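You operate a simulated robot arm through the tools that you are given. There is no shell and no other tool. Be economical: measure what you need, move in short steps, check, and stop when the job is done.

The job below is to be done with a simulated two-armed robot. You get a single attempt, and the scene is never put back.

JOB
Carry the long green pipe to the vise and clamp it tight.
Fine: slacken the crank before the chain goes over.

The check looks at the end state, three seconds after you hand in, the way a careful person would. Anything else that was tipped, shoved, dropped, spilled or broken makes it a failure.

ROBOT AND FRAMES
Two 6-joint arms with two-finger grippers on one trunk, on a base that drives. Base frame: it is fixed to the floor where the robot stands at the start and does not move with it; the origin is under the middle of the robot, x ahead of it, y to its left, z up. Units: m, rad, N and s.
The left shoulder is at the start at [0.03, 0.178, 0.863], the right one opposite. With the tool pointing down near the work surface each hand reaches from about 0.1 to 0.84 m from the robot's upright axis, wherever it stands, measured 20 degrees to its own side. Places, roughly: long green pipe, long orange pipe, long white pipe [-1.75, -0.25, 0.75]; rests of the pipe vise [0.6, 0.2, 0.9]; vise chain [0.6, 0, 0.9]; vise crank [0.5, 0, 0.7]. Payload 2.54 kg a hand.
Tool frame (each hand has its own): the origin (TCP) lies between the finger pads and is the grasp point; the fingertips stand 0.03 m ahead of it; z points along the fingers, y is the line along which they close. The gripper opens to 0.116 m. The gripper's body begins 0.095 m behind the TCP.
Orientation is that of the tool frame in the base frame, as a unit quaternion [w, x, y, z]. With the fingers straight down and closing along the base's y, the tool's x points along the base's -x, its y along +y and its z along -z.

CONTROLS
- The arms move only by the tool move_arm. It takes "left_plan", "right_plan" or both (then of equal length, played together; a hand with none holds still); each is a list of rows, each a list of 6 numbers: the shift along the tool's x, y, z in mm, then the turn, a rotation vector about the tool's x, y, z in rad. In form: [[dx, dy, dz, ax, ay, az], ...]. A call has 1 to 12 rows; each row shifts and turns the commanded pose from where the row before left it, along the tool's axes as they then stand. "left_fingers" and "right_fingers" are, for a hand that has rows, the closure, from 0 (fully open) to 1 (shut), set as the call begins (left out, the last holds). A row lasts 0.2 s, in which the tool goes at most 0.05 m and 0.15 rad; a call with a longer step from one row to the next is refused whole, and so is a gripper value outside its range. Where a pose cannot be reached the arm comes as near as it can. A force on the tool above 90 N (or 10 N above the force at the start of the call, whichever is more), or a blocked arm, ends the call early, and 0.2 s more pass. Each finger travels about 0.153 m/s and halts on what it meets, pressing with about 31 N; the grip force reading is that of the motor and also rises with nothing between the fingers. The clock runs only during rows and for 0.2 s after the last one: add rows that do not move to give the fingers time. The reply holds the time, the measured pose of the TCP, the force on the tool along the base axes, the opening and the grip force, in the units named above and with some noise, with the torque about the TCP (base axes, N m) and any sound that the robot's microphone picked up.
- Cameras (640 x 400 px; columns grow to the right, rows downward): "scene" is now at [0.0531, 0.0104, 1.5917]; the picture's right is [0.12, -0.99, 0.00], its down [-0.69, -0.08, -0.72] and it looks along [0.71, 0.08, -0.70] (base axes); focal length 269 px, centre (320, 200). "left" rides on the left gripper at [0.069, 0.015, -0.122] in its tool frame; the picture's right is [-0.21, 0.98, 0.00], its down [-0.83, -0.18, -0.53] and it looks along [-0.52, -0.11, 0.85] (tool axes); focal length 251 px, centre (320, 200). "right" rides on the right gripper at [0.069, -0.015, -0.122] in its tool frame; the picture's right is [0.21, 0.98, 0.00], its down [-0.83, 0.18, -0.53] and it looks along [-0.52, 0.11, 0.85] (tool axes); focal length 251 px, centre (320, 200). There is no depth. A picture from a camera that has moved, and an enlarged one, comes with that camera's place and axes in the base frame and with its lens.
- camera(camera): a new picture of that camera. It takes no simulated time.
- move_column(by): slides the trunk up (or, below 0, down) by that many m; the arms and the scene camera ride with it, the base frame stays. It gives what a move gives, with no picture.
- base_move(legs): drives the robot by 1 to 6 legs, each [ahead, left, turn to the left] in m, m and rad, along the robot's own axes; the way and the turn of a leg run together, so that a leg with both is an arc; at most 1.5 m and 3.142 rad a leg. The arms and the cameras ride along, it lands a little off, and it stops where it bumps. It gives what a move gives.
- head_to(pan, tilt): turns the head with the scene camera to pan (to the left, within 2.496 rad either way) and tilt (down, from -0.506 to 1.204), counted from straight ahead of the robot. It gives what a move gives.
- close_up(camera, box): a new picture of the part [left, top, right, bottom] of that camera's present view, enlarged. It takes no simulated time.
- hand_in(): hands the job in; it is judged then, once.

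Go step by step. Nothing tells you exact positions but the pictures and the camera data: compare them with the known pose of the tool, close in by small moves and look again before you grip or let go. The budget is 120 turns and 92 pictures, counting those below and the enlarged ones. Unless the task says otherwise, let go and move clear before handing in, and close with one line.

The tools are called after "Emit:" as name(argument=value, ...) on one line, values as JSON. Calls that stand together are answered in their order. move_arm: Moves the arms, as the interface text tells. Its arguments: {"type":"object","properties":{"left_plan":{"type":"array","items":{"type":"array","items":{"type":"number"}}},"left_fingers":{"type":"number"},"right_plan":{"type":"array","items":{"type":"array","items":{"type":"number"}}},"right_fingers":{"type":"number"}},"required":[]} The other tools are called the same way: move_column (by) slides the trunk up or down; base_move (legs) drives the base; head_to (pan, tilt) turns the head that bears the scene camera; camera (camera) takes a picture; close_up (camera, box) takes an enlarged picture of a part of a camera's view; hand_in () hands the job in.

At the start:

```text
clock: 0.0
left_eef_pos: [0.4899, 0.2524, 1.2827]
left_orientation: [0.0, 0.001, 1.0, 0.001]
left_force: [-0.4, -0.9, 0.5]
left_ft_torque: [0.0, 0.01, 0.0]
left_width: 0.1163
left_grip_force: 0.0
right_eef_pos: [0.4681, -0.1131, 1.295]
right_orientation: [-0.001, 0.0, 1.0, -0.001]
right_force: [-0.1, -0.3, -0.2]
right_ft_torque: [0.02, 0.0, -0.05]
right_width: 0.116
right_grip_force: 0.1
trunk travel left (down, up): [-0.075, 0.465]
robot x, y, heading: [0.0011, 0.0018, -0.006]
head pan, tilt: [0.115, 0.771]
```

scene: 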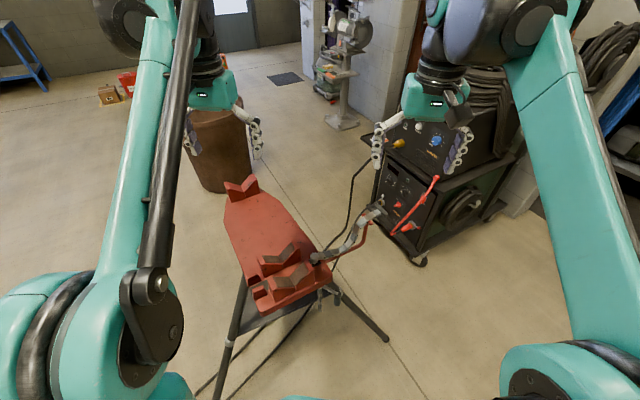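
right: 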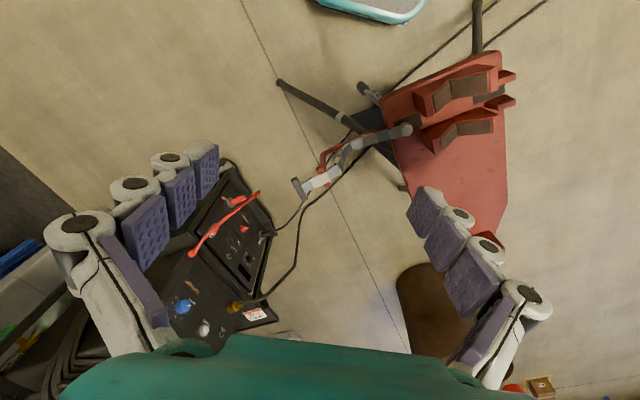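
left: 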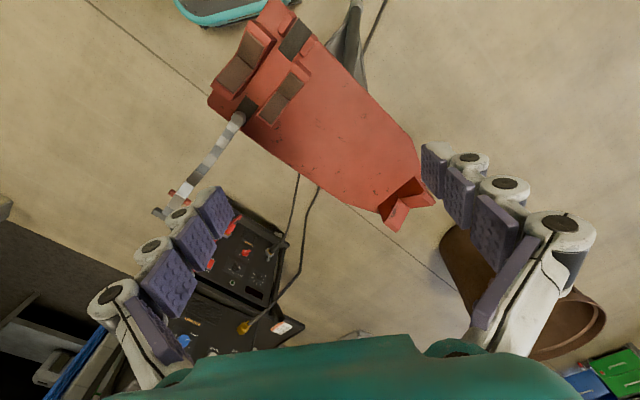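

I see a red chain vise on a tripod ahead, with its chain hanging out to the right; the pipes are behind me. First I look more closely at the vise and then at the pipes behind.

Emit:
close_up(camera="scene", box=[200, 160, 460, 360])

Emit:
close_up(camera="right", box=[260, 30, 560, 230])

Emit:
head_to(pan=2.49, tilt=0.5)

Emit:
camera(camera="scene")

Emit:
head_to(pan=-2.49, tilt=0.5)

Emit:
camera(camera="scene")

```text
2.00 times, centred on (330, 260) of scene
camera zoom: at [0.0531, 0.0104, 1.5917], right [0.12, -0.99, 0.0], down [-0.69, -0.08, -0.72], along [0.71, 0.08, -0.7], focal length 538 px, centre (300, 80)
```

zoom: 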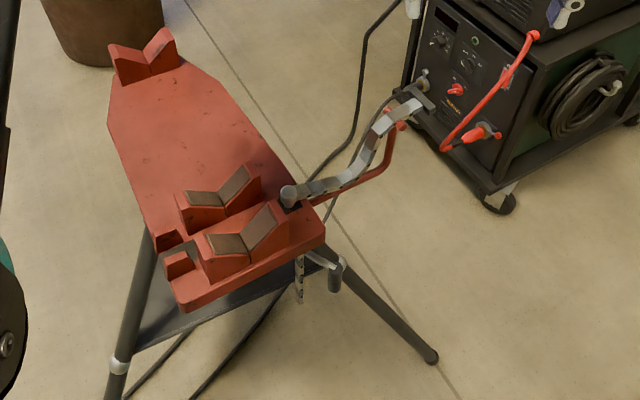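

```text
2.00 times, centred on (410, 130) of right
camera zoom: at [0.3993, -0.1278, 1.4163], right [-0.21, 0.98, 0.0], down [0.83, 0.18, 0.53], along [0.52, 0.11, -0.85], focal length 503 px, centre (140, 340)
```

zoom: 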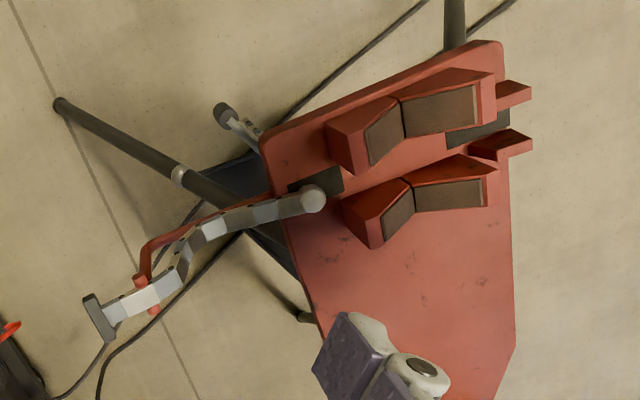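

```text
clock: 2.2
left_eef_pos: [0.4895, 0.2533, 1.2819]
left_orientation: [0.0, -0.001, 1.0, 0.0]
left_force: [-0.1, -0.3, 0.2]
left_ft_torque: [-0.02, 0.02, -0.03]
left_width: 0.1162
left_grip_force: 0.1
right_eef_pos: [0.468, -0.115, 1.2953]
right_orientation: [0.0, 0.001, 1.0, 0.0]
right_force: [0.4, 0.1, 0.3]
right_ft_torque: [0.01, -0.01, 0.0]
right_width: 0.1159
right_grip_force: 0.1
trunk travel left (down, up): [-0.075, 0.465]
robot x, y, heading: [0.0001, -0.0011, 0.004]
head pan, tilt: [2.491, 0.499]
```

```text
86 pictures are left
camera scene: at [-0.1007, 0.0561, 1.6154], right [0.61, 0.8, 0.0], down [0.38, -0.29, -0.88], along [-0.7, 0.53, -0.48], focal length 269 px, centre (320, 200)
```

scene: 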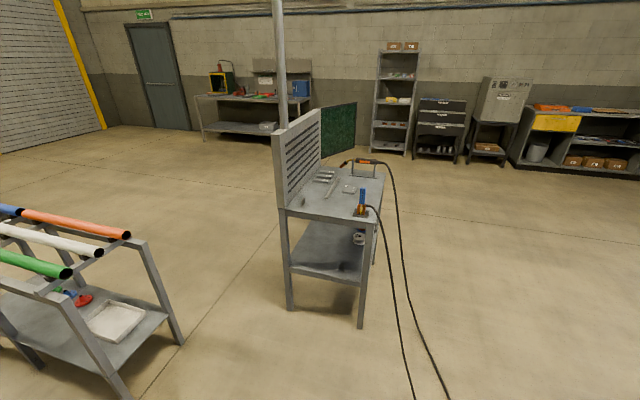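

```text
clock: 6.1
left_eef_pos: [0.4898, 0.2513, 1.2827]
left_orientation: [0.0, -0.001, 1.0, 0.0]
left_force: [0.4, 0.0, -0.6]
left_ft_torque: [-0.02, 0.02, 0.01]
left_width: 0.1161
left_grip_force: 0.2
right_eef_pos: [0.4686, -0.1138, 1.2955]
right_orientation: [0.0, 0.0, 1.0, 0.0]
right_force: [0.3, 0.2, 1.0]
right_ft_torque: [-0.01, 0.0, -0.03]
right_width: 0.1162
right_grip_force: 0.2
trunk travel left (down, up): [-0.075, 0.465]
robot x, y, heading: [-0.001, 0.0006, -0.002]
head pan, tilt: [-2.491, 0.499]
```

```text
85 pictures are left
camera scene: at [-0.1007, -0.0542, 1.6154], right [-0.61, 0.8, 0.0], down [0.38, 0.29, -0.88], along [-0.7, -0.53, -0.48], focal length 269 px, centre (320, 200)
```

scene: 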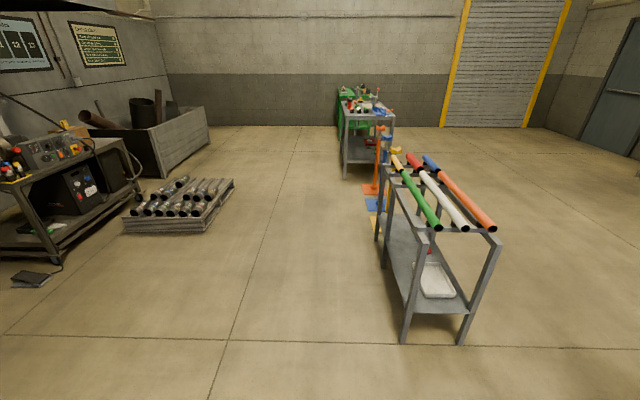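

The pipes lie on a rotated rack behind me, each apparently with another colour at its far end. Next I bring the right hand low beside the vise to inspect the crank.

Emit:
move_arm(right_plan=[[15, -17, 40, 0, 0, 0], [15, -17, 40, 0, 0, 0], [15, -17, 40, 0, 0, 0], [15, -17, 40, 0, 0, 0], [15, -17, 40, 0, 0, 0], [15, -17, 40, 0, 0, 0], [15, -17, 40, 0, 0, 0], [15, -17, 40, 0, 0, 0], [15, -17, 40, 0, 0, 0], [15, -17, 40, 0, 0, 0]])

Emit:
move_arm(right_plan=[[0, 0, 0, 0, 0, -0.14], [0, 0, 0, 0, 0, -0.14], [0, 0, 0, 0, 0, -0.14], [0, 0, 0, 0, 0, -0.14], [0, 0, 0, 0, 0, -0.14], [0, 0, 0, 0, -0.14, 0], [0, 0, 0, 0, -0.14, 0], [0, 0, 0, 0, -0.14, 0]])

Emit:
camera(camera="right")

Emit:
close_up(camera="scene", box=[360, 120, 520, 360])

```text
clock: 8.3
left_eef_pos: [0.4902, 0.2514, 1.2811]
left_orientation: [-0.001, 0.0, 1.0, 0.0]
left_force: [0.1, -0.1, -0.6]
left_ft_torque: [0.04, 0.04, 0.0]
left_width: 0.1162
left_grip_force: 0.1
right_eef_pos: [0.3185, -0.2838, 0.8954]
right_orientation: [0.0, 0.001, 1.0, 0.0]
right_force: [0.5, -0.2, -0.4]
right_ft_torque: [0.02, -0.03, -0.01]
right_width: 0.1158
right_grip_force: 0.1
trunk travel left (down, up): [-0.075, 0.465]
robot x, y, heading: [-0.0001, -0.0015, -0.003]
head pan, tilt: [-2.491, 0.499]
```

```text
clock: 10.1
left_eef_pos: [0.489, 0.2511, 1.2815]
left_orientation: [0.0, 0.0, 1.0, 0.0]
left_force: [0.2, -0.3, -0.3]
left_ft_torque: [0.0, 0.02, 0.0]
left_width: 0.116
left_grip_force: 0.1
right_eef_pos: [0.3192, -0.2821, 0.8956]
right_orientation: [0.196, -0.336, 0.918, 0.072]
right_force: [-0.7, -0.1, -0.1]
right_ft_torque: [0.04, -0.01, 0.02]
right_width: 0.1157
right_grip_force: 0.2
trunk travel left (down, up): [-0.075, 0.465]
robot x, y, heading: [0.0014, 0.0003, -0.006]
head pan, tilt: [-2.491, 0.499]
```

```text
84 pictures are left
camera right: at [0.2418, -0.3671, 0.9777], right [-0.78, 0.62, -0.09], down [0.29, 0.48, 0.83], along [0.55, 0.62, -0.56], focal length 251 px, centre (320, 200)
```

right: 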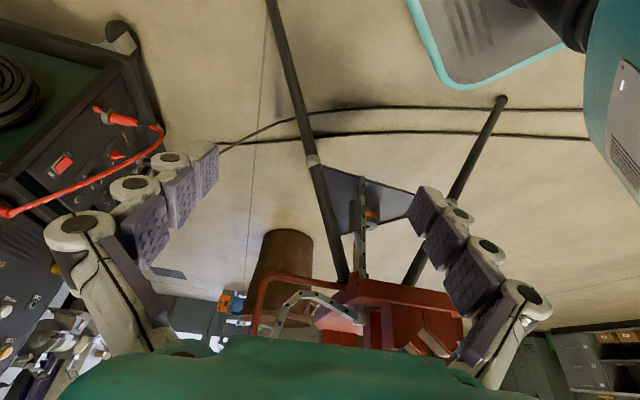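

```text
1.67 times, centred on (440, 240) of scene
camera zoom: at [-0.101, -0.0547, 1.6154], right [-0.61, 0.8, 0.0], down [0.38, 0.29, -0.88], along [-0.7, -0.53, -0.48], focal length 449 px, centre (120, 133)
```

zoom: 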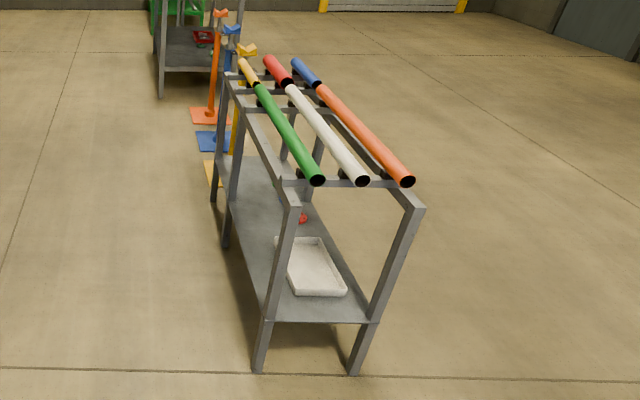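

The hand's view is inverted (world up is picture down), but the vise's underside shows. I zoom on it.

Emit:
close_up(camera="right", box=[240, 140, 480, 360])

```text
1.82 times, centred on (360, 250) of right
camera zoom: at [0.2418, -0.3671, 0.9777], right [-0.78, 0.62, -0.09], down [0.29, 0.48, 0.83], along [0.55, 0.62, -0.56], focal length 457 px, centre (247, 109)
```

zoom: 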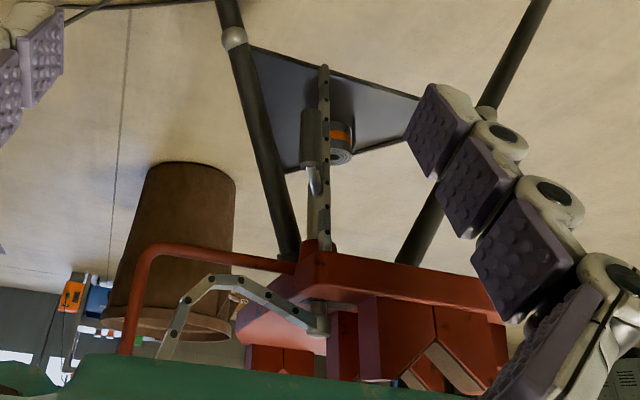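

Emit:
move_arm(right_plan=[[16, 0, 34, 0, -0.12, 0], [16, 0, 34, 0, -0.12, 0], [12, 0, 36, 0, -0.12, 0], [8, 0, 38, 0, -0.12, 0]])

Emit:
camera(camera="right")

Emit:
close_up(camera="right", box=[240, 140, 480, 360])

```text
clock: 11.1
left_eef_pos: [0.4896, 0.2514, 1.2816]
left_orientation: [-0.001, 0.0, 1.0, 0.0]
left_force: [-0.7, 0.0, 0.1]
left_ft_torque: [0.01, 0.0, 0.0]
left_width: 0.1164
left_grip_force: 0.0
right_eef_pos: [0.377, -0.2971, 0.8799]
right_orientation: [0.409, -0.309, 0.846, 0.15]
right_force: [0.1, -0.7, 0.3]
right_ft_torque: [0.02, -0.01, -0.01]
right_width: 0.1162
right_grip_force: 0.1
right hand out of reach, approached as far as the arm can: row 2, 3, 4
trunk travel left (down, up): [-0.075, 0.465]
robot x, y, heading: [-0.0003, -0.0021, -0.001]
head pan, tilt: [-2.491, 0.499]
```

```text
81 pictures are left
camera right: at [0.2818, -0.3965, 0.902], right [-0.73, 0.66, -0.17], down [-0.04, 0.2, 0.98], along [0.68, 0.72, -0.12], focal length 251 px, centre (320, 200)
```

right: 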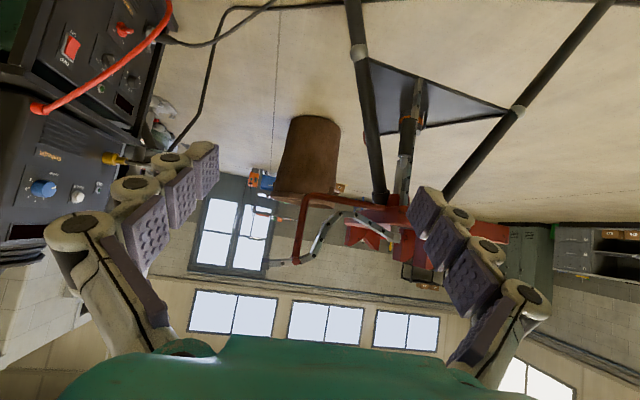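

```text
1.82 times, centred on (360, 250) of right
camera zoom: at [0.2818, -0.3965, 0.902], right [-0.73, 0.66, -0.17], down [-0.04, 0.2, 0.98], along [0.68, 0.72, -0.12], focal length 457 px, centre (247, 109)
```

zoom: 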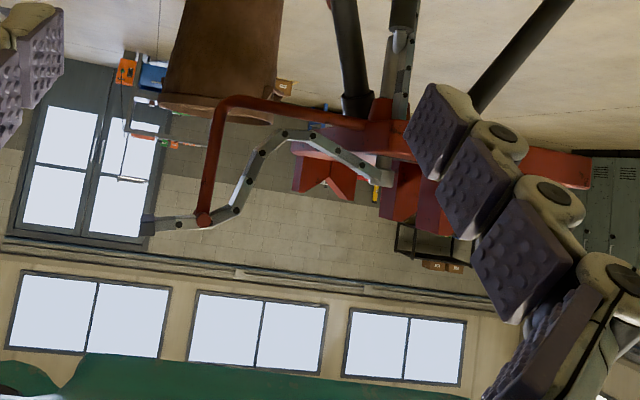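

Emit:
close_up(camera="right", box=[350, 60, 470, 220])

```text
2.50 times, centred on (410, 140) of right
camera zoom: at [0.2818, -0.3965, 0.902], right [-0.73, 0.66, -0.17], down [-0.04, 0.2, 0.98], along [0.68, 0.72, -0.12], focal length 629 px, centre (95, 350)
```

zoom: 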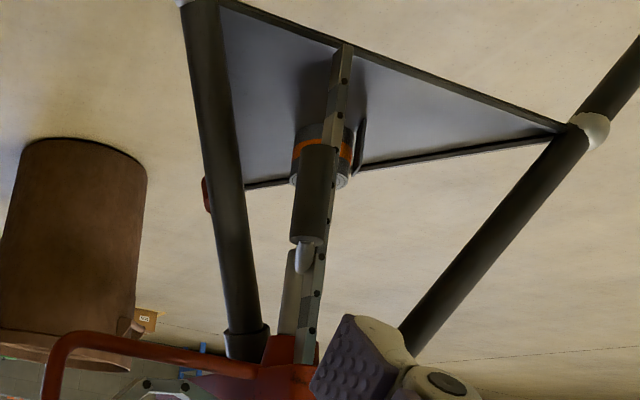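

By triangulation: the V-grooves run through about (0.42,0.13)–(0.48,0.17)–(0.77,0.385) at z≈0.90, the chain pivot is at (0.513,0.08,0.89), the crank grip hangs near (0.473,0.005,0.75). I back up a bit so that the right hand can point level at the crank.

Emit:
base_move(legs=[[-0.3, 0, 0]])

Emit:
head_to(pan=0.0, tilt=0.6)

Emit:
camera(camera="scene")

```text
clock: 13.1
left_eef_pos: [0.1915, 0.2502, 1.2825]
left_orientation: [0.0, 0.001, 1.0, 0.0]
left_force: [-0.7, 0.3, 0.3]
left_ft_torque: [-0.03, -0.06, 0.03]
left_width: 0.1161
left_grip_force: 0.0
right_eef_pos: [0.0782, -0.2972, 0.882]
right_orientation: [0.408, -0.307, 0.847, 0.148]
right_force: [0.3, 0.7, -0.1]
right_ft_torque: [-0.02, -0.01, -0.03]
right_width: 0.116
right_grip_force: 0.0
trunk travel left (down, up): [-0.075, 0.465]
robot x, y, heading: [-0.299, 0.0008, 0.001]
head pan, tilt: [-2.491, 0.499]
```

```text
clock: 15.4
left_eef_pos: [0.1918, 0.2513, 1.2815]
left_orientation: [0.0, 0.001, 1.0, -0.001]
left_force: [0.4, -1.0, 0.6]
left_ft_torque: [0.03, 0.02, -0.01]
left_width: 0.1159
left_grip_force: 0.0
right_eef_pos: [0.0795, -0.2981, 0.881]
right_orientation: [0.407, -0.309, 0.846, 0.15]
right_force: [-0.4, 1.7, -0.2]
right_ft_torque: [-0.01, -0.01, -0.02]
right_width: 0.116
right_grip_force: 0.0
trunk travel left (down, up): [-0.075, 0.465]
robot x, y, heading: [-0.2974, -0.0009, -0.0]
head pan, tilt: [0.0, 0.6]
```

```text
78 pictures are left
camera scene: at [-0.2377, 0.001, 1.6063], right [0.0, -1.0, 0.0], down [-0.57, 0.0, -0.82], along [0.82, 0.0, -0.57], focal length 269 px, centre (320, 200)
```

scene: 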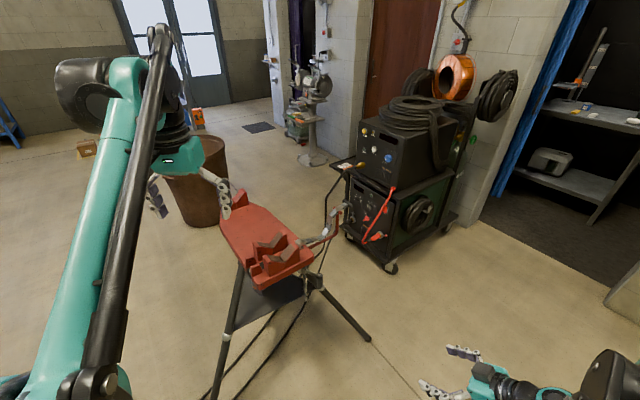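

Emit:
move_arm(right_plan=[[0, 0, 0, 0, -0.134, 0], [0, 0, 0, 0, -0.134, 0], [0, 0, 0, 0, -0.134, 0], [0, 0, 0, 0, -0.134, 0], [0, 0, 0, 0, -0.134, 0], [0, 0, 20, 0.14, 0, 0], [0, 0, 20, 0.14, 0, 0], [0, 0, 20, 0.14, 0, 0], [0, 0, 20, 0.14, 0, 0], [0, 0, 20, 0.14, 0, 0]])

Emit:
camera(camera="right")

```text
clock: 17.6
left_eef_pos: [0.1926, 0.2525, 1.2823]
left_orientation: [0.0, 0.001, 1.0, -0.001]
left_force: [0.5, 0.2, -0.3]
left_ft_torque: [-0.02, 0.0, -0.02]
left_width: 0.116
left_grip_force: 0.0
right_eef_pos: [0.2193, -0.3321, 1.043]
right_orientation: [0.706, 0.001, 0.708, -0.001]
right_force: [0.1, -0.3, -0.8]
right_ft_torque: [0.0, 0.02, -0.01]
right_width: 0.116
right_grip_force: 0.1
right hand out of reach, approached as far as the arm can: row 1, 2, 3, 4, 5, 6, 7, 8, 9
trunk travel left (down, up): [-0.075, 0.465]
robot x, y, heading: [-0.2985, -0.0005, -0.001]
head pan, tilt: [0.0, 0.6]
```

```text
77 pictures are left
camera right: at [0.0977, -0.3457, 0.9738], right [0.0, 0.98, -0.22], down [-0.53, 0.18, 0.83], along [0.85, 0.11, 0.52], focal length 251 px, centre (320, 200)
```

right: 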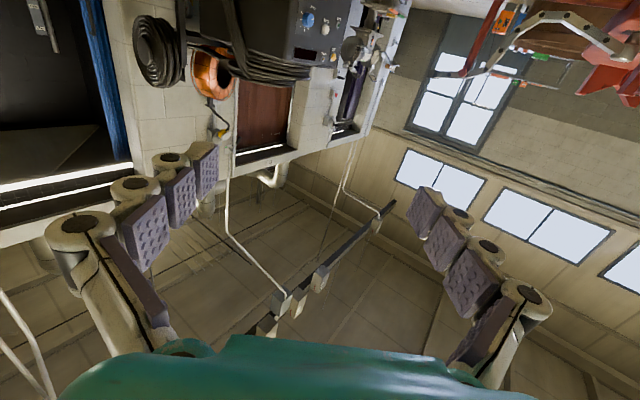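

The hand now points level ahead. I lower it in front of the crank with the camera looking up at it.

Emit:
move_arm(right_plan=[[32, 31, 8, 0, 0, 0], [32, 31, 8, 0, 0, 0], [32, 31, 8, 0, 0, 0], [32, 31, 8, 0, 0, 0], [32, 31, 8, 0, 0, 0], [32, 31, 8, 0, 0, 0], [32, 31, 8, 0, 0, 0], [32, 31, 8, 0, 0, 0], [32, 31, 8, 0, 0, 0], [32, 31, 8, 0, 0, 0]])

Emit:
camera(camera="right")

Emit:
close_up(camera="scene", box=[200, 200, 400, 360])

```text
clock: 19.8
left_eef_pos: [0.1932, 0.2502, 1.2813]
left_orientation: [0.0, 0.001, 1.0, 0.0]
left_force: [1.1, -0.8, -0.2]
left_ft_torque: [0.02, 0.06, 0.0]
left_width: 0.1159
left_grip_force: 0.0
right_eef_pos: [0.4047, -0.0255, 0.926]
right_orientation: [0.706, 0.0, 0.709, -0.001]
right_force: [-0.3, -0.2, -0.2]
right_ft_torque: [0.01, -0.02, -0.04]
right_width: 0.116
right_grip_force: 0.0
right hand out of reach, approached as far as the arm can: row 1, 2, 3, 4, 5, 6, 7, 8, 9, 10
trunk travel left (down, up): [-0.075, 0.465]
robot x, y, heading: [-0.3016, 0.0025, -0.006]
head pan, tilt: [0.0, 0.6]
```

```text
76 pictures are left
camera right: at [0.2812, -0.0397, 0.8572], right [0.0, 0.98, -0.22], down [-0.53, 0.18, 0.83], along [0.85, 0.11, 0.52], focal length 251 px, centre (320, 200)
```

right: 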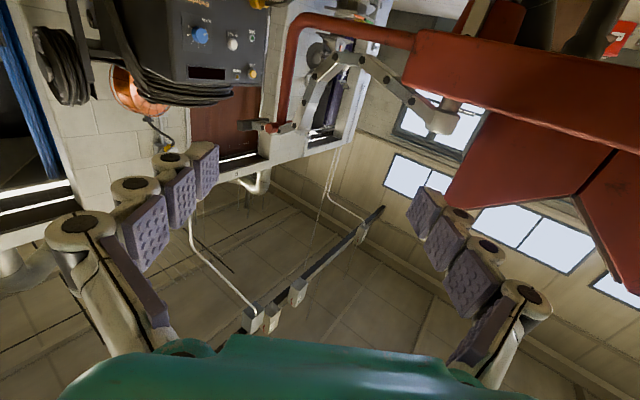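

```text
2.50 times, centred on (300, 280) of scene
camera zoom: at [-0.2367, 0.0021, 1.6063], right [0.0, -1.0, 0.0], down [-0.57, 0.0, -0.82], along [0.82, 0.0, -0.57], focal length 673 px, centre (370, 0)
```

zoom: 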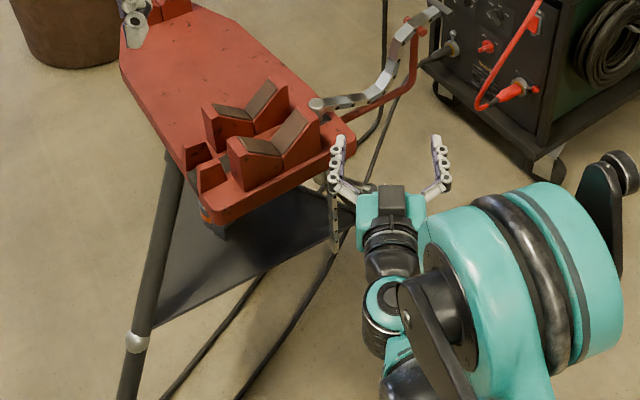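

The hand stopped at z≈0.93 instead of going lower. I test whether the commanded pose still sits out of reach, with a tiny move, and see how far the trunk lowering helps.

Emit:
move_arm(right_plan=[[0, 0, 0, 0, 0, 0], [0, 0, 0, 0, 0, 0]])

Emit:
move_arm(right_plan=[[-10, -20, -20, 0, 0, 0], [-10, -20, -20, 0, 0, 0], [0, 0, -30, 0, 0, 0], [0, 0, 0, 0, 0, 0]])

```text
clock: 20.4
left_eef_pos: [0.1927, 0.251, 1.2819]
left_orientation: [0.0, 0.001, 1.0, 0.0]
left_force: [0.4, 0.7, 0.4]
left_ft_torque: [0.04, -0.01, -0.01]
left_width: 0.1162
left_grip_force: 0.1
right_eef_pos: [0.4029, -0.0277, 0.9275]
right_orientation: [0.705, 0.0, 0.709, -0.001]
right_force: [-0.7, 0.8, 0.2]
right_ft_torque: [0.02, 0.03, 0.0]
right_width: 0.1157
right_grip_force: 0.0
trunk travel left (down, up): [-0.075, 0.465]
robot x, y, heading: [-0.2957, 0.0007, -0.006]
head pan, tilt: [0.0, 0.6]
```

```text
clock: 21.4
left_eef_pos: [0.1933, 0.2509, 1.2815]
left_orientation: [0.0, 0.001, 1.0, 0.001]
left_force: [0.3, 0.0, -0.2]
left_ft_torque: [0.01, 0.03, -0.01]
left_width: 0.1159
left_grip_force: 0.0
right_eef_pos: [0.3596, -0.0583, 0.9799]
right_orientation: [0.705, -0.001, 0.709, 0.0]
right_force: [0.5, -0.3, -0.8]
right_ft_torque: [-0.03, -0.05, -0.01]
right_width: 0.1161
right_grip_force: 0.0
right hand out of reach, approached as far as the arm can: row 1, 2, 3
trunk travel left (down, up): [-0.075, 0.465]
robot x, y, heading: [-0.2956, -0.0015, 0.002]
head pan, tilt: [0.0, 0.6]
```

Reach improves as the arm extends, so I back up another 0.2 m and then reach forward and down.

Emit:
base_move(legs=[[-0.22, -0.1, 0]])

Emit:
move_arm(right_plan=[[20, 10, 40, 0, 0, 0], [20, 10, 40, 0, 0, 0], [20, 10, 40, 0, 0, 0], [20, 10, 40, 0, 0, 0], [40, 10, 10, 0, 0, 0], [40, 10, 0, 0, 0, 0], [40, 10, 0, 0, 0, 0], [40, 10, 0, 0, 0, 0]])

Emit:
camera(camera="right")

```text
clock: 23.2
left_eef_pos: [-0.0299, 0.1515, 1.2828]
left_orientation: [0.0, -0.001, 1.0, 0.0]
left_force: [-0.4, -0.2, 1.0]
left_ft_torque: [0.03, -0.03, 0.01]
left_width: 0.116
left_grip_force: 0.1
right_eef_pos: [0.1397, -0.1553, 0.9805]
right_orientation: [0.706, -0.002, 0.708, 0.001]
right_force: [0.2, 0.3, 0.0]
right_ft_torque: [0.03, 0.02, 0.05]
right_width: 0.1158
right_grip_force: 0.0
trunk travel left (down, up): [-0.075, 0.465]
robot x, y, heading: [-0.5136, -0.1002, 0.001]
head pan, tilt: [0.0, 0.6]
```

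```text
clock: 25.0
left_eef_pos: [-0.0293, 0.1525, 1.282]
left_orientation: [0.001, -0.002, 1.0, -0.001]
left_force: [-0.2, 0.1, 0.0]
left_ft_torque: [-0.01, 0.0, -0.01]
left_width: 0.116
left_grip_force: 0.1
right_eef_pos: [0.3001, -0.0782, 0.7629]
right_orientation: [0.704, -0.002, 0.71, 0.001]
right_force: [0.4, -0.2, -0.1]
right_ft_torque: [0.05, -0.02, -0.03]
right_width: 0.1162
right_grip_force: 0.0
right hand out of reach, approached as far as the arm can: row 8
trunk travel left (down, up): [-0.075, 0.465]
robot x, y, heading: [-0.5157, -0.0996, 0.011]
head pan, tilt: [0.0, 0.6]
```

```text
74 pictures are left
camera right: at [0.1783, -0.0922, 0.6936], right [0.0, 0.98, -0.22], down [-0.53, 0.18, 0.83], along [0.85, 0.12, 0.52], focal length 251 px, centre (320, 200)
```

right: 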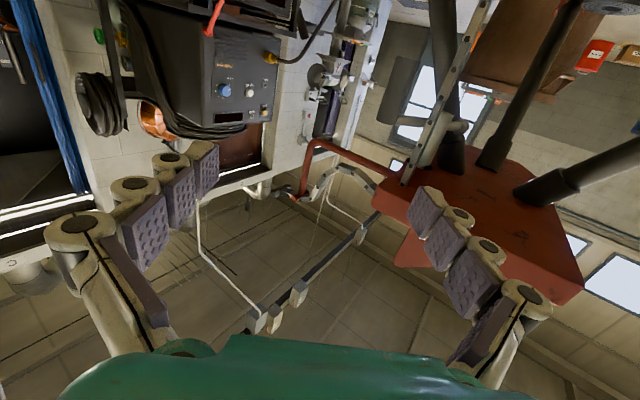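

Emit:
close_up(camera="right", box=[340, 0, 540, 200])

```text
2.00 times, centred on (440, 100) of right
camera zoom: at [0.1783, -0.0922, 0.6936], right [0.0, 0.98, -0.22], down [-0.53, 0.18, 0.83], along [0.85, 0.12, 0.52], focal length 503 px, centre (80, 400)
```

zoom: 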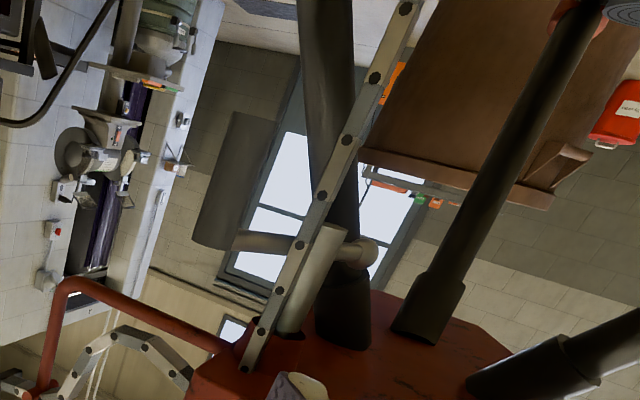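

Now the geometry is clear: the crank axis (screw) is near (0.513,0.08), the arm's dark grip hangs at (0.473,0.0,0.715), radius ≈0.09, with the chain tail beside the screw. I approach with a half-open hand.

Emit:
move_arm(right_fingers=0.48, right_plan=[[12, 26, 20, 0, 0, 0], [12, 26, 20, 0, 0, 0], [12, 24, 20, 0, 0, 0], [12, 0, 25, 0, 0, 0], [0, 0, 25, 0, 0, 0]])

Emit:
camera(camera="right")

```text
clock: 26.2
left_eef_pos: [-0.0274, 0.1543, 1.2815]
left_orientation: [0.0, -0.002, 1.0, 0.0]
left_force: [-0.2, 0.3, -0.4]
left_ft_torque: [0.01, 0.04, 0.0]
left_width: 0.116
left_grip_force: 0.0
right_eef_pos: [0.3558, -0.022, 0.8057]
right_orientation: [0.705, -0.002, 0.709, 0.001]
right_force: [0.7, -0.1, 0.1]
right_ft_torque: [-0.01, 0.01, 0.02]
right_width: 0.0601
right_grip_force: 0.1
right hand out of reach, approached as far as the arm can: row 1, 2, 3, 4, 5
trunk travel left (down, up): [-0.075, 0.465]
robot x, y, heading: [-0.5144, -0.0972, 0.006]
head pan, tilt: [0.0, 0.6]
```

```text
72 pictures are left
camera right: at [0.2353, -0.0389, 0.735], right [-0.01, 0.98, -0.22], down [-0.53, 0.18, 0.83], along [0.85, 0.12, 0.52], focal length 251 px, centre (320, 200)
```

right: 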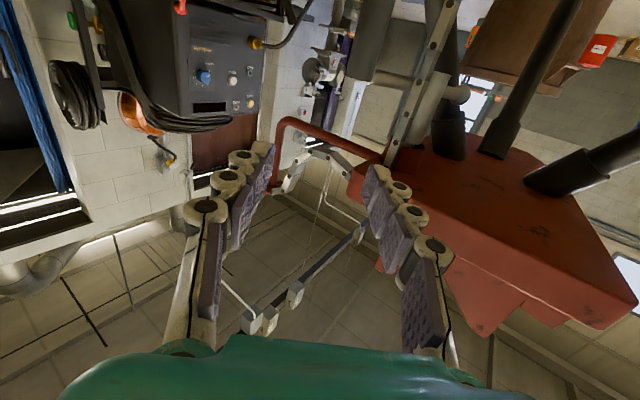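

The reach bound worsens across the body, so I reposition: back, left, and lower the trunk so the crank sits on the right arm's own side.

Emit:
base_move(legs=[[-0.15, 0, 0], [0, 0.25, 0]])

Emit:
move_column(by=-0.075)

Emit:
move_arm(right_plan=[[0, -40, 20, 0, 0, 0], [0, -40, 20, 0, 0, 0], [0, -40, 20, 0, 0, 0], [0, -40, 20, 0, 0, 0], [0, -40, 20, 0, 0, 0], [20, -20, 20, 0, 0, 0], [20, 0, 20, 0, 0, 0]])

Emit:
camera(camera="right")

```text
clock: 29.0
left_eef_pos: [-0.181, 0.4043, 1.282]
left_orientation: [0.0, -0.004, 1.0, 0.0]
left_force: [-0.2, 1.0, 0.3]
left_ft_torque: [-0.03, 0.03, 0.01]
left_width: 0.1157
left_grip_force: 0.1
right_eef_pos: [0.2053, 0.2271, 0.8032]
right_orientation: [0.705, -0.004, 0.71, 0.002]
right_force: [-0.2, 0.5, -1.3]
right_ft_torque: [0.01, 0.0, 0.01]
right_width: 0.0604
right_grip_force: 0.0
trunk travel left (down, up): [-0.075, 0.465]
robot x, y, heading: [-0.6694, 0.1479, 0.011]
head pan, tilt: [0.0, 0.6]
```

```text
clock: 30.1
left_eef_pos: [-0.1816, 0.403, 1.2067]
left_orientation: [0.0, -0.004, 1.0, 0.0]
left_force: [0.4, 0.5, 0.6]
left_ft_torque: [-0.01, -0.01, 0.01]
left_width: 0.1159
left_grip_force: 0.2
right_eef_pos: [0.2049, 0.2267, 0.7288]
right_orientation: [0.704, -0.003, 0.71, 0.002]
right_force: [0.2, -0.5, -0.2]
right_ft_torque: [-0.01, -0.01, 0.0]
right_width: 0.0603
right_grip_force: 0.1
trunk travel left (down, up): [0.0, 0.54]
robot x, y, heading: [-0.6732, 0.1458, 0.016]
head pan, tilt: [0.0, 0.6]
```

```text
clock: 31.7
left_eef_pos: [-0.1814, 0.4026, 1.2059]
left_orientation: [0.0, -0.005, 1.0, 0.0]
left_force: [0.0, -0.7, -0.7]
left_ft_torque: [-0.03, -0.02, -0.01]
left_width: 0.1161
left_grip_force: 0.1
right_eef_pos: [0.2865, 0.0024, 0.7555]
right_orientation: [0.704, -0.004, 0.71, 0.003]
right_force: [0.1, -0.1, 0.4]
right_ft_torque: [-0.02, -0.03, 0.01]
right_width: 0.0604
right_grip_force: 0.0
right hand out of reach, approached as far as the arm can: row 2, 3, 4, 5, 6, 7
trunk travel left (down, up): [0.0, 0.54]
robot x, y, heading: [-0.6677, 0.1467, 0.009]
head pan, tilt: [0.0, 0.6]
```

```text
71 pictures are left
camera right: at [0.1639, -0.0124, 0.6857], right [-0.01, 0.98, -0.22], down [-0.53, 0.18, 0.83], along [0.85, 0.12, 0.51], focal length 251 px, centre (320, 200)
```

right: 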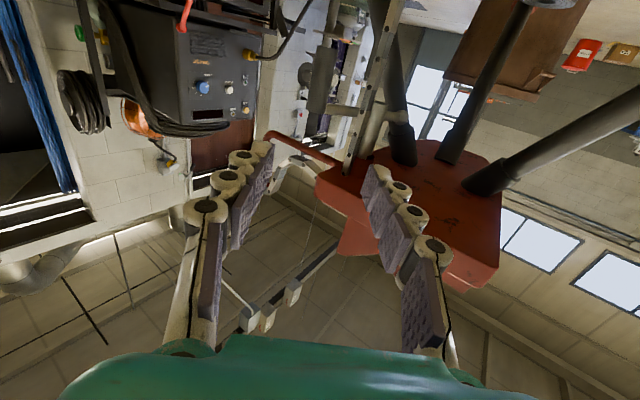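

Now the arm is near its outer bound, so I drive forward a little and lower the hand with the arm.

Emit:
base_move(legs=[[0.07, 0, 0]])

Emit:
move_arm(right_plan=[[15, 0, 0, 0, 0, 0], [15, 0, 0, 0, 0, 0], [10, 0, 0, 0, 0, 0], [0, 0, 0, 0, 0, 0]])

Emit:
camera(camera="right")

```text
clock: 32.7
left_eef_pos: [-0.1097, 0.4033, 1.2064]
left_orientation: [-0.001, -0.005, 1.0, 0.001]
left_force: [0.6, -0.1, -0.3]
left_ft_torque: [0.0, 0.05, 0.01]
left_width: 0.1159
left_grip_force: 0.1
right_eef_pos: [0.357, 0.0051, 0.7539]
right_orientation: [0.704, -0.004, 0.711, 0.003]
right_force: [0.8, 0.5, -1.0]
right_ft_torque: [0.01, -0.04, 0.01]
right_width: 0.0603
right_grip_force: 0.2
trunk travel left (down, up): [0.0, 0.54]
robot x, y, heading: [-0.6004, 0.1482, 0.007]
head pan, tilt: [0.0, 0.6]
```

```text
clock: 33.7
left_eef_pos: [-0.1109, 0.404, 1.2064]
left_orientation: [0.0, -0.005, 1.0, 0.0]
left_force: [-0.7, 0.3, 0.0]
left_ft_torque: [0.02, -0.01, 0.01]
left_width: 0.116
left_grip_force: 0.1
right_eef_pos: [0.3382, 0.005, 0.7381]
right_orientation: [0.704, -0.005, 0.71, 0.004]
right_force: [-0.9, -0.1, 0.8]
right_ft_torque: [0.02, 0.02, 0.0]
right_width: 0.0604
right_grip_force: 0.1
right hand out of reach, approached as far as the arm can: row 1, 2, 3
trunk travel left (down, up): [0.0, 0.54]
robot x, y, heading: [-0.5974, 0.1485, 0.014]
head pan, tilt: [0.0, 0.6]
```

```text
70 pictures are left
camera right: at [0.2145, -0.0112, 0.668], right [-0.01, 0.98, -0.22], down [-0.53, 0.18, 0.83], along [0.85, 0.12, 0.51], focal length 251 px, centre (320, 200)
```

right: 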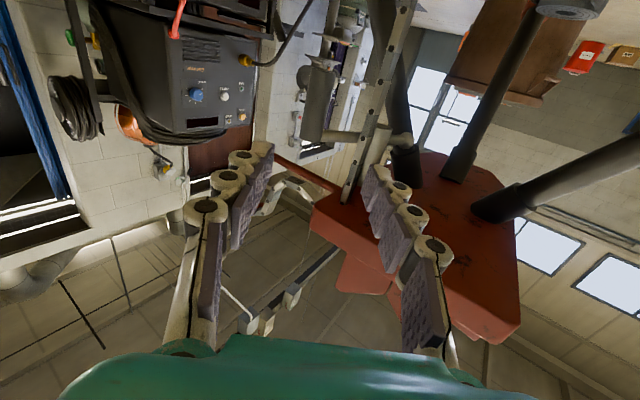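

Emit:
move_arm(right_plan=[[25, 0, -15, 0, 0, 0], [0, 0, -20, 0, 0, 0], [0, 0, -20, 0, 0, 0], [0, 0, -20, 0, 0, 0], [0, 0, -20, 0, 0, 0], [0, 0, 0, 0, 0, 0]])

Emit:
move_arm(right_plan=[[0, 0, -25, 0, 0, 0], [0, 0, -25, 0, 0, 0], [0, 0, -25, 0, 0, 0], [0, 0, -25, 0, 0, 0], [0, 0, 0, 0, 0, 0]])

```text
clock: 35.1
left_eef_pos: [-0.1109, 0.404, 1.206]
left_orientation: [0.0, -0.005, 1.0, 0.0]
left_force: [-0.1, -0.1, -0.9]
left_ft_torque: [-0.03, 0.02, -0.02]
left_width: 0.116
left_grip_force: 0.1
right_eef_pos: [0.2347, 0.0034, 0.721]
right_orientation: [0.705, -0.005, 0.709, 0.004]
right_force: [0.2, 0.1, 0.0]
right_ft_torque: [0.02, 0.02, -0.01]
right_width: 0.0604
right_grip_force: 0.1
right hand out of reach, approached as far as the arm can: row 1
trunk travel left (down, up): [0.0, 0.54]
robot x, y, heading: [-0.5952, 0.1489, 0.011]
head pan, tilt: [0.0, 0.6]
```

```text
clock: 36.3
left_eef_pos: [-0.1117, 0.4047, 1.2074]
left_orientation: [0.001, -0.005, 1.0, 0.0]
left_force: [0.2, 1.0, 0.0]
left_ft_torque: [0.03, -0.02, 0.0]
left_width: 0.1161
left_grip_force: 0.1
right_eef_pos: [0.1922, 0.0036, 0.7305]
right_orientation: [0.704, -0.004, 0.71, 0.004]
right_force: [0.3, -0.3, -0.2]
right_ft_torque: [0.04, -0.02, -0.01]
right_width: 0.0604
right_grip_force: 0.0
right hand out of reach, approached as far as the arm can: row 2, 3, 4
trunk travel left (down, up): [0.0, 0.54]
robot x, y, heading: [-0.5963, 0.1468, 0.007]
head pan, tilt: [0.0, 0.6]
```

Level reach at this height spans about 0.80–0.93 m from the axis. I tilt the hand ~25° downward for more freedom and drive nearer.

Emit:
move_arm(right_plan=[[0, 0, 0, 0, 0.15, 0], [0, 0, 0, 0, 0.15, 0], [0, 0, 0, 0, 0.15, 0], [0, 0, 0, 0, 0, 0]])

Emit:
base_move(legs=[[0.16, 0, 0]])

Emit:
move_arm(right_plan=[[13, 0, -6, 0, 0, 0], [0, 0, 0, 0, 0, 0]])

Emit:
camera(camera="right")

```text
clock: 37.3
left_eef_pos: [-0.1116, 0.4042, 1.2075]
left_orientation: [0.0, -0.005, 1.0, 0.0]
left_force: [0.0, -0.3, 0.5]
left_ft_torque: [-0.02, 0.01, 0.01]
left_width: 0.116
left_grip_force: 0.0
right_eef_pos: [0.1916, 0.011, 0.7325]
right_orientation: [0.557, 0.008, 0.83, -0.01]
right_force: [0.8, 0.1, 0.4]
right_ft_torque: [-0.01, 0.0, -0.02]
right_width: 0.0602
right_grip_force: 0.0
right hand out of reach, approached as far as the arm can: row 1, 3
trunk travel left (down, up): [0.0, 0.54]
robot x, y, heading: [-0.6014, 0.1483, 0.011]
head pan, tilt: [0.0, 0.6]
```

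```text
clock: 38.7
left_eef_pos: [0.0513, 0.4072, 1.2068]
left_orientation: [-0.002, -0.005, 1.0, 0.0]
left_force: [0.0, -0.3, -0.7]
left_ft_torque: [-0.02, 0.06, 0.0]
left_width: 0.1159
left_grip_force: 0.1
right_eef_pos: [0.3542, 0.0133, 0.7326]
right_orientation: [0.557, 0.008, 0.83, -0.01]
right_force: [-1.2, 0.0, 0.0]
right_ft_torque: [0.04, -0.05, 0.01]
right_width: 0.0603
right_grip_force: 0.1
trunk travel left (down, up): [0.0, 0.54]
robot x, y, heading: [-0.4373, 0.1458, 0.014]
head pan, tilt: [0.0, 0.6]
```

```text
clock: 39.3
left_eef_pos: [0.0494, 0.4065, 1.2067]
left_orientation: [0.0, -0.005, 1.0, 0.001]
left_force: [-0.6, 0.3, 0.2]
left_ft_torque: [0.0, 0.0, 0.01]
left_width: 0.1157
left_grip_force: 0.1
right_eef_pos: [0.3435, 0.0142, 0.7235]
right_orientation: [0.558, 0.007, 0.83, -0.01]
right_force: [0.7, 0.4, 0.1]
right_ft_torque: [0.03, 0.0, 0.0]
right_width: 0.0606
right_grip_force: 0.0
trunk travel left (down, up): [0.0, 0.54]
robot x, y, heading: [-0.4381, 0.1487, 0.011]
head pan, tilt: [0.0, 0.6]
```

```text
69 pictures are left
camera right: at [0.2033, 0.0033, 0.7039], right [-0.06, 0.98, -0.21], down [-0.18, 0.19, 0.96], along [0.98, 0.09, 0.16], focal length 251 px, centre (320, 200)
```

right: 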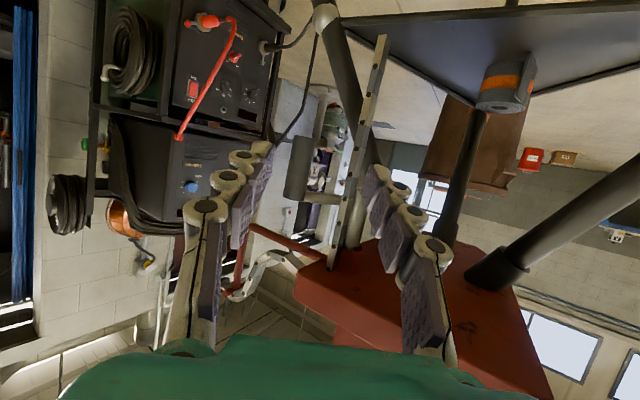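

Emit:
move_arm(right_plan=[[-9.5, -5, 31, 0, 0, 0], [-9.5, -4, 31, 0, 0, 0], [-9.5, -4, 31, 0, 0, 0], [-9.5, -4, 31, 0, 0, 0], [0, 0, 0, 0, 0, 0]])

Emit:
camera(camera="right")

```text
clock: 40.5
left_eef_pos: [0.0488, 0.4071, 1.2071]
left_orientation: [0.0, -0.005, 1.0, 0.0]
left_force: [-0.7, -0.2, -0.3]
left_ft_torque: [0.01, 0.01, -0.03]
left_width: 0.1159
left_grip_force: 0.0
right_eef_pos: [0.4714, 0.0118, 0.7108]
right_orientation: [0.559, 0.011, 0.829, -0.015]
right_force: [0.0, -0.8, 0.0]
right_ft_torque: [-0.01, -0.01, -0.01]
right_width: 0.0604
right_grip_force: 0.0
right hand out of reach, approached as far as the arm can: row 2, 3, 4
trunk travel left (down, up): [0.0, 0.54]
robot x, y, heading: [-0.44, 0.1476, 0.012]
head pan, tilt: [0.0, 0.6]
```

```text
68 pictures are left
camera right: at [0.3323, 0.002, 0.691], right [-0.05, 0.98, -0.21], down [-0.18, 0.2, 0.96], along [0.98, 0.08, 0.17], focal length 251 px, centre (320, 200)
```

right: 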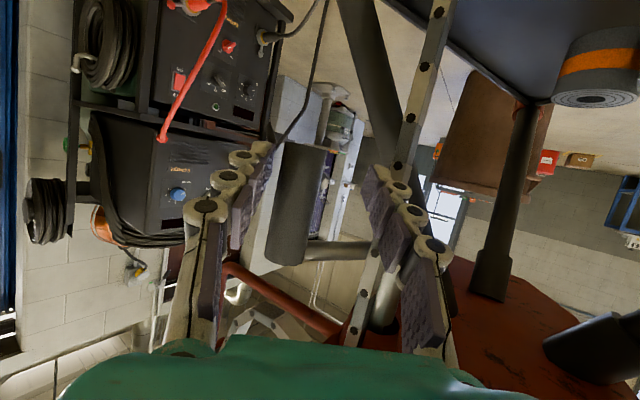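

The fingers straddle the grip but the arm is at its outer bound. I retract the hand, drive 0.1 m closer, and re-enter.

Emit:
move_arm(right_plan=[[9, 0, -31, 0, 0, 0], [9, -3, -31, 0, 0, 0], [9, -3, -31, 0, 0, 0], [3, -3, -20, 0, 0, 0], [0, 0, 0, 0, 0, 0]])

Emit:
base_move(legs=[[0.1, 0, 0]])

Emit:
camera(camera="right")

```text
clock: 41.7
left_eef_pos: [0.0492, 0.4064, 1.2062]
left_orientation: [0.0, -0.005, 1.0, 0.0]
left_force: [-0.3, 0.0, -0.2]
left_ft_torque: [-0.01, 0.01, 0.0]
left_width: 0.116
left_grip_force: 0.1
right_eef_pos: [0.353, 0.0046, 0.7264]
right_orientation: [0.559, 0.01, 0.829, -0.014]
right_force: [0.7, -1.1, 0.1]
right_ft_torque: [0.01, 0.0, 0.0]
right_width: 0.0606
right_grip_force: 0.0
trunk travel left (down, up): [0.0, 0.54]
robot x, y, heading: [-0.4348, 0.1512, 0.01]
head pan, tilt: [0.0, 0.6]
```

```text
clock: 42.9
left_eef_pos: [0.1499, 0.4075, 1.2061]
left_orientation: [-0.001, -0.005, 1.0, 0.0]
left_force: [0.8, 0.6, 0.1]
left_ft_torque: [-0.01, 0.07, 0.01]
left_width: 0.1161
left_grip_force: 0.1
right_eef_pos: [0.4538, 0.0063, 0.7253]
right_orientation: [0.558, 0.01, 0.83, -0.014]
right_force: [0.5, -0.9, -1.1]
right_ft_torque: [0.02, -0.04, -0.01]
right_width: 0.0603
right_grip_force: 0.0
trunk travel left (down, up): [0.0, 0.54]
robot x, y, heading: [-0.34, 0.1501, 0.007]
head pan, tilt: [0.0, 0.6]
```

```text
67 pictures are left
camera right: at [0.3142, -0.0034, 0.7056], right [-0.05, 0.98, -0.21], down [-0.18, 0.2, 0.96], along [0.98, 0.08, 0.16], focal length 251 px, centre (320, 200)
```

right: 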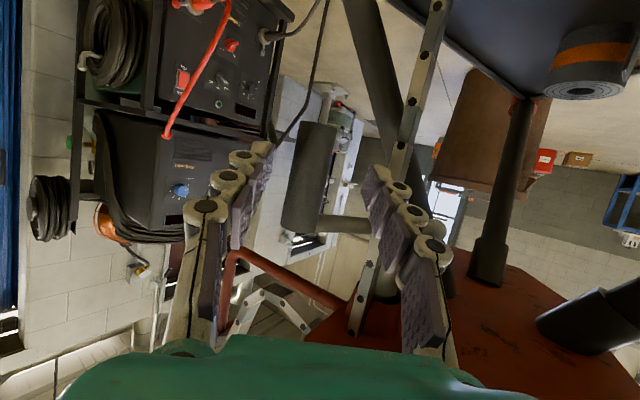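

Emit:
move_arm(right_fingers=0.72, right_plan=[[4.5, -5, 23, 0, 0, 0], [0, 0, 0, 0, 0, 0], [0, 0, 0, 0, 0, 0]])

Emit:
camera(camera="right")

Emit:
close_up(camera="scene", box=[260, 200, 460, 340])

```text
clock: 43.7
left_eef_pos: [0.1495, 0.4074, 1.2071]
left_orientation: [0.0, -0.005, 1.0, 0.0]
left_force: [-0.3, 0.1, 1.2]
left_ft_torque: [0.02, 0.0, 0.03]
left_width: 0.1162
left_grip_force: 0.0
right_eef_pos: [0.4719, 0.0008, 0.713]
right_orientation: [0.56, 0.012, 0.828, -0.017]
right_force: [-0.1, 0.8, 0.9]
right_ft_torque: [0.0, -0.02, 0.01]
right_width: 0.0324
right_grip_force: 0.0
trunk travel left (down, up): [0.0, 0.54]
robot x, y, heading: [-0.3421, 0.1533, 0.009]
head pan, tilt: [0.0, 0.6]
```

```text
66 pictures are left
camera right: at [0.3317, -0.0077, 0.6932], right [-0.04, 0.98, -0.21], down [-0.18, 0.2, 0.96], along [0.98, 0.08, 0.17], focal length 251 px, centre (320, 200)
```

right: 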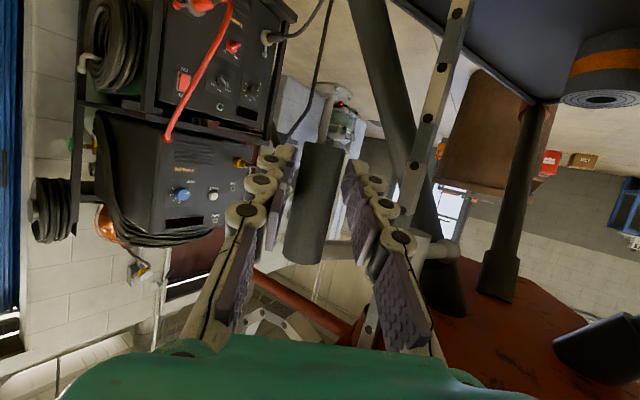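

```text
2.86 times, centred on (360, 270) of scene
camera zoom: at [-0.2783, 0.1516, 1.5313], right [0.01, -1.0, 0.0], down [-0.57, -0.01, -0.82], along [0.82, 0.01, -0.57], focal length 769 px, centre (206, 0)
```

zoom: 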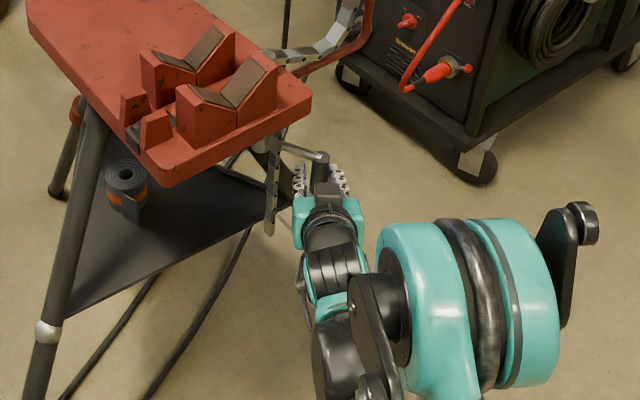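

The grip is caged between the fingers. I try turning it counter-clockwise (seen from above) along the free side for about 50° and compare.

Emit:
move_arm(right_plan=[[-9.7, -8, 23.6, -0.09, 0, -0.037], [-10, -2.5, 24.5, -0.09, 0, -0.037], [-9.7, 3, 23.6, -0.09, 0, -0.037], [0, 0, 0, 0, 0, 0]])

Emit:
camera(camera="right")

Emit:
close_up(camera="scene", box=[260, 200, 460, 340])

```text
clock: 44.7
left_eef_pos: [0.1481, 0.4032, 1.2075]
left_orientation: [0.001, -0.004, 1.0, 0.001]
left_force: [0.0, 1.4, -0.1]
left_ft_torque: [0.02, 0.02, 0.01]
left_width: 0.1159
left_grip_force: 0.1
right_eef_pos: [0.4864, 0.0177, 0.7119]
right_orientation: [0.561, -0.002, 0.828, -0.014]
right_force: [-10.3, -37.8, -4.8]
right_ft_torque: [0.47, -0.2, -0.06]
right_width: 0.06
right_grip_force: 19.4
right hand out of reach, approached as far as the arm can: row 1, 2, 3
trunk travel left (down, up): [0.0, 0.54]
robot x, y, heading: [-0.3389, 0.1506, 0.013]
head pan, tilt: [0.0, 0.6]
```

```text
64 pictures are left
camera right: at [0.3472, 0.0039, 0.6924], right [-0.07, 0.97, -0.22], down [-0.19, 0.21, 0.96], along [0.98, 0.11, 0.17], focal length 251 px, centre (320, 200)
```

right: 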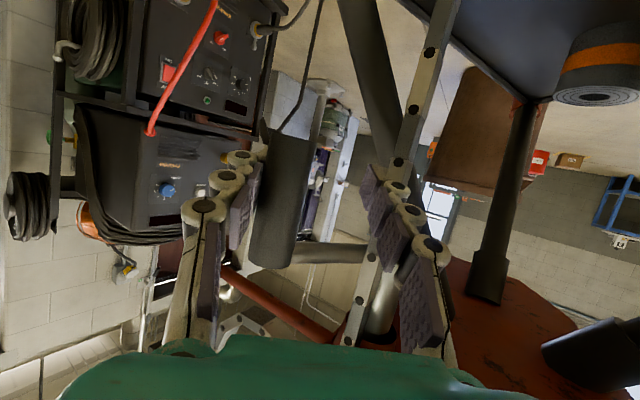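

```text
2.86 times, centred on (360, 270) of scene
camera zoom: at [-0.279, 0.1472, 1.5313], right [0.01, -1.0, 0.0], down [-0.56, 0.0, -0.83], along [0.83, 0.01, -0.56], focal length 769 px, centre (206, 0)
```

zoom: 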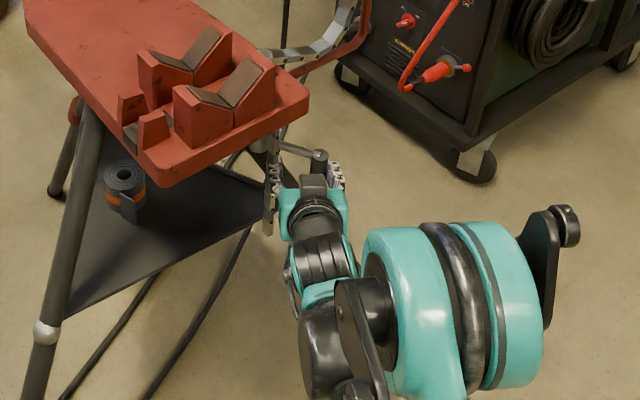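

The arm ran out of reach and only pressed on the grip. I'll use the base itself to carry the hand around instead; first I re-centre on the grip.

Emit:
base_move(legs=[[-0.008, -0.02, 0]])

Emit:
camera(camera="right")

```text
clock: 45.5
left_eef_pos: [0.1404, 0.3867, 1.2076]
left_orientation: [0.001, -0.006, 1.0, 0.0]
left_force: [-0.2, -1.0, 0.2]
left_ft_torque: [0.08, 0.0, -0.01]
left_width: 0.1162
left_grip_force: 0.0
right_eef_pos: [0.4788, 0.0059, 0.7129]
right_orientation: [0.563, -0.006, 0.826, -0.012]
right_force: [-0.5, -0.3, 0.3]
right_ft_torque: [-0.01, 0.0, 0.01]
right_width: 0.0337
right_grip_force: 0.1
trunk travel left (down, up): [0.0, 0.54]
robot x, y, heading: [-0.3442, 0.1294, 0.011]
head pan, tilt: [0.0, 0.6]
```

```text
62 pictures are left
camera right: at [0.3401, -0.0088, 0.6929], right [-0.08, 0.97, -0.23], down [-0.19, 0.21, 0.96], along [0.98, 0.12, 0.17], focal length 251 px, centre (320, 200)
```

right: 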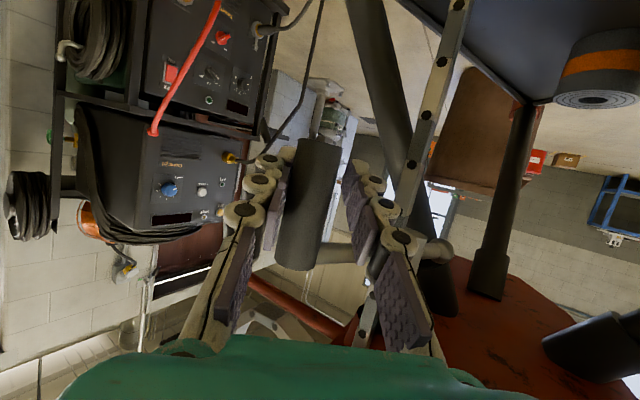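

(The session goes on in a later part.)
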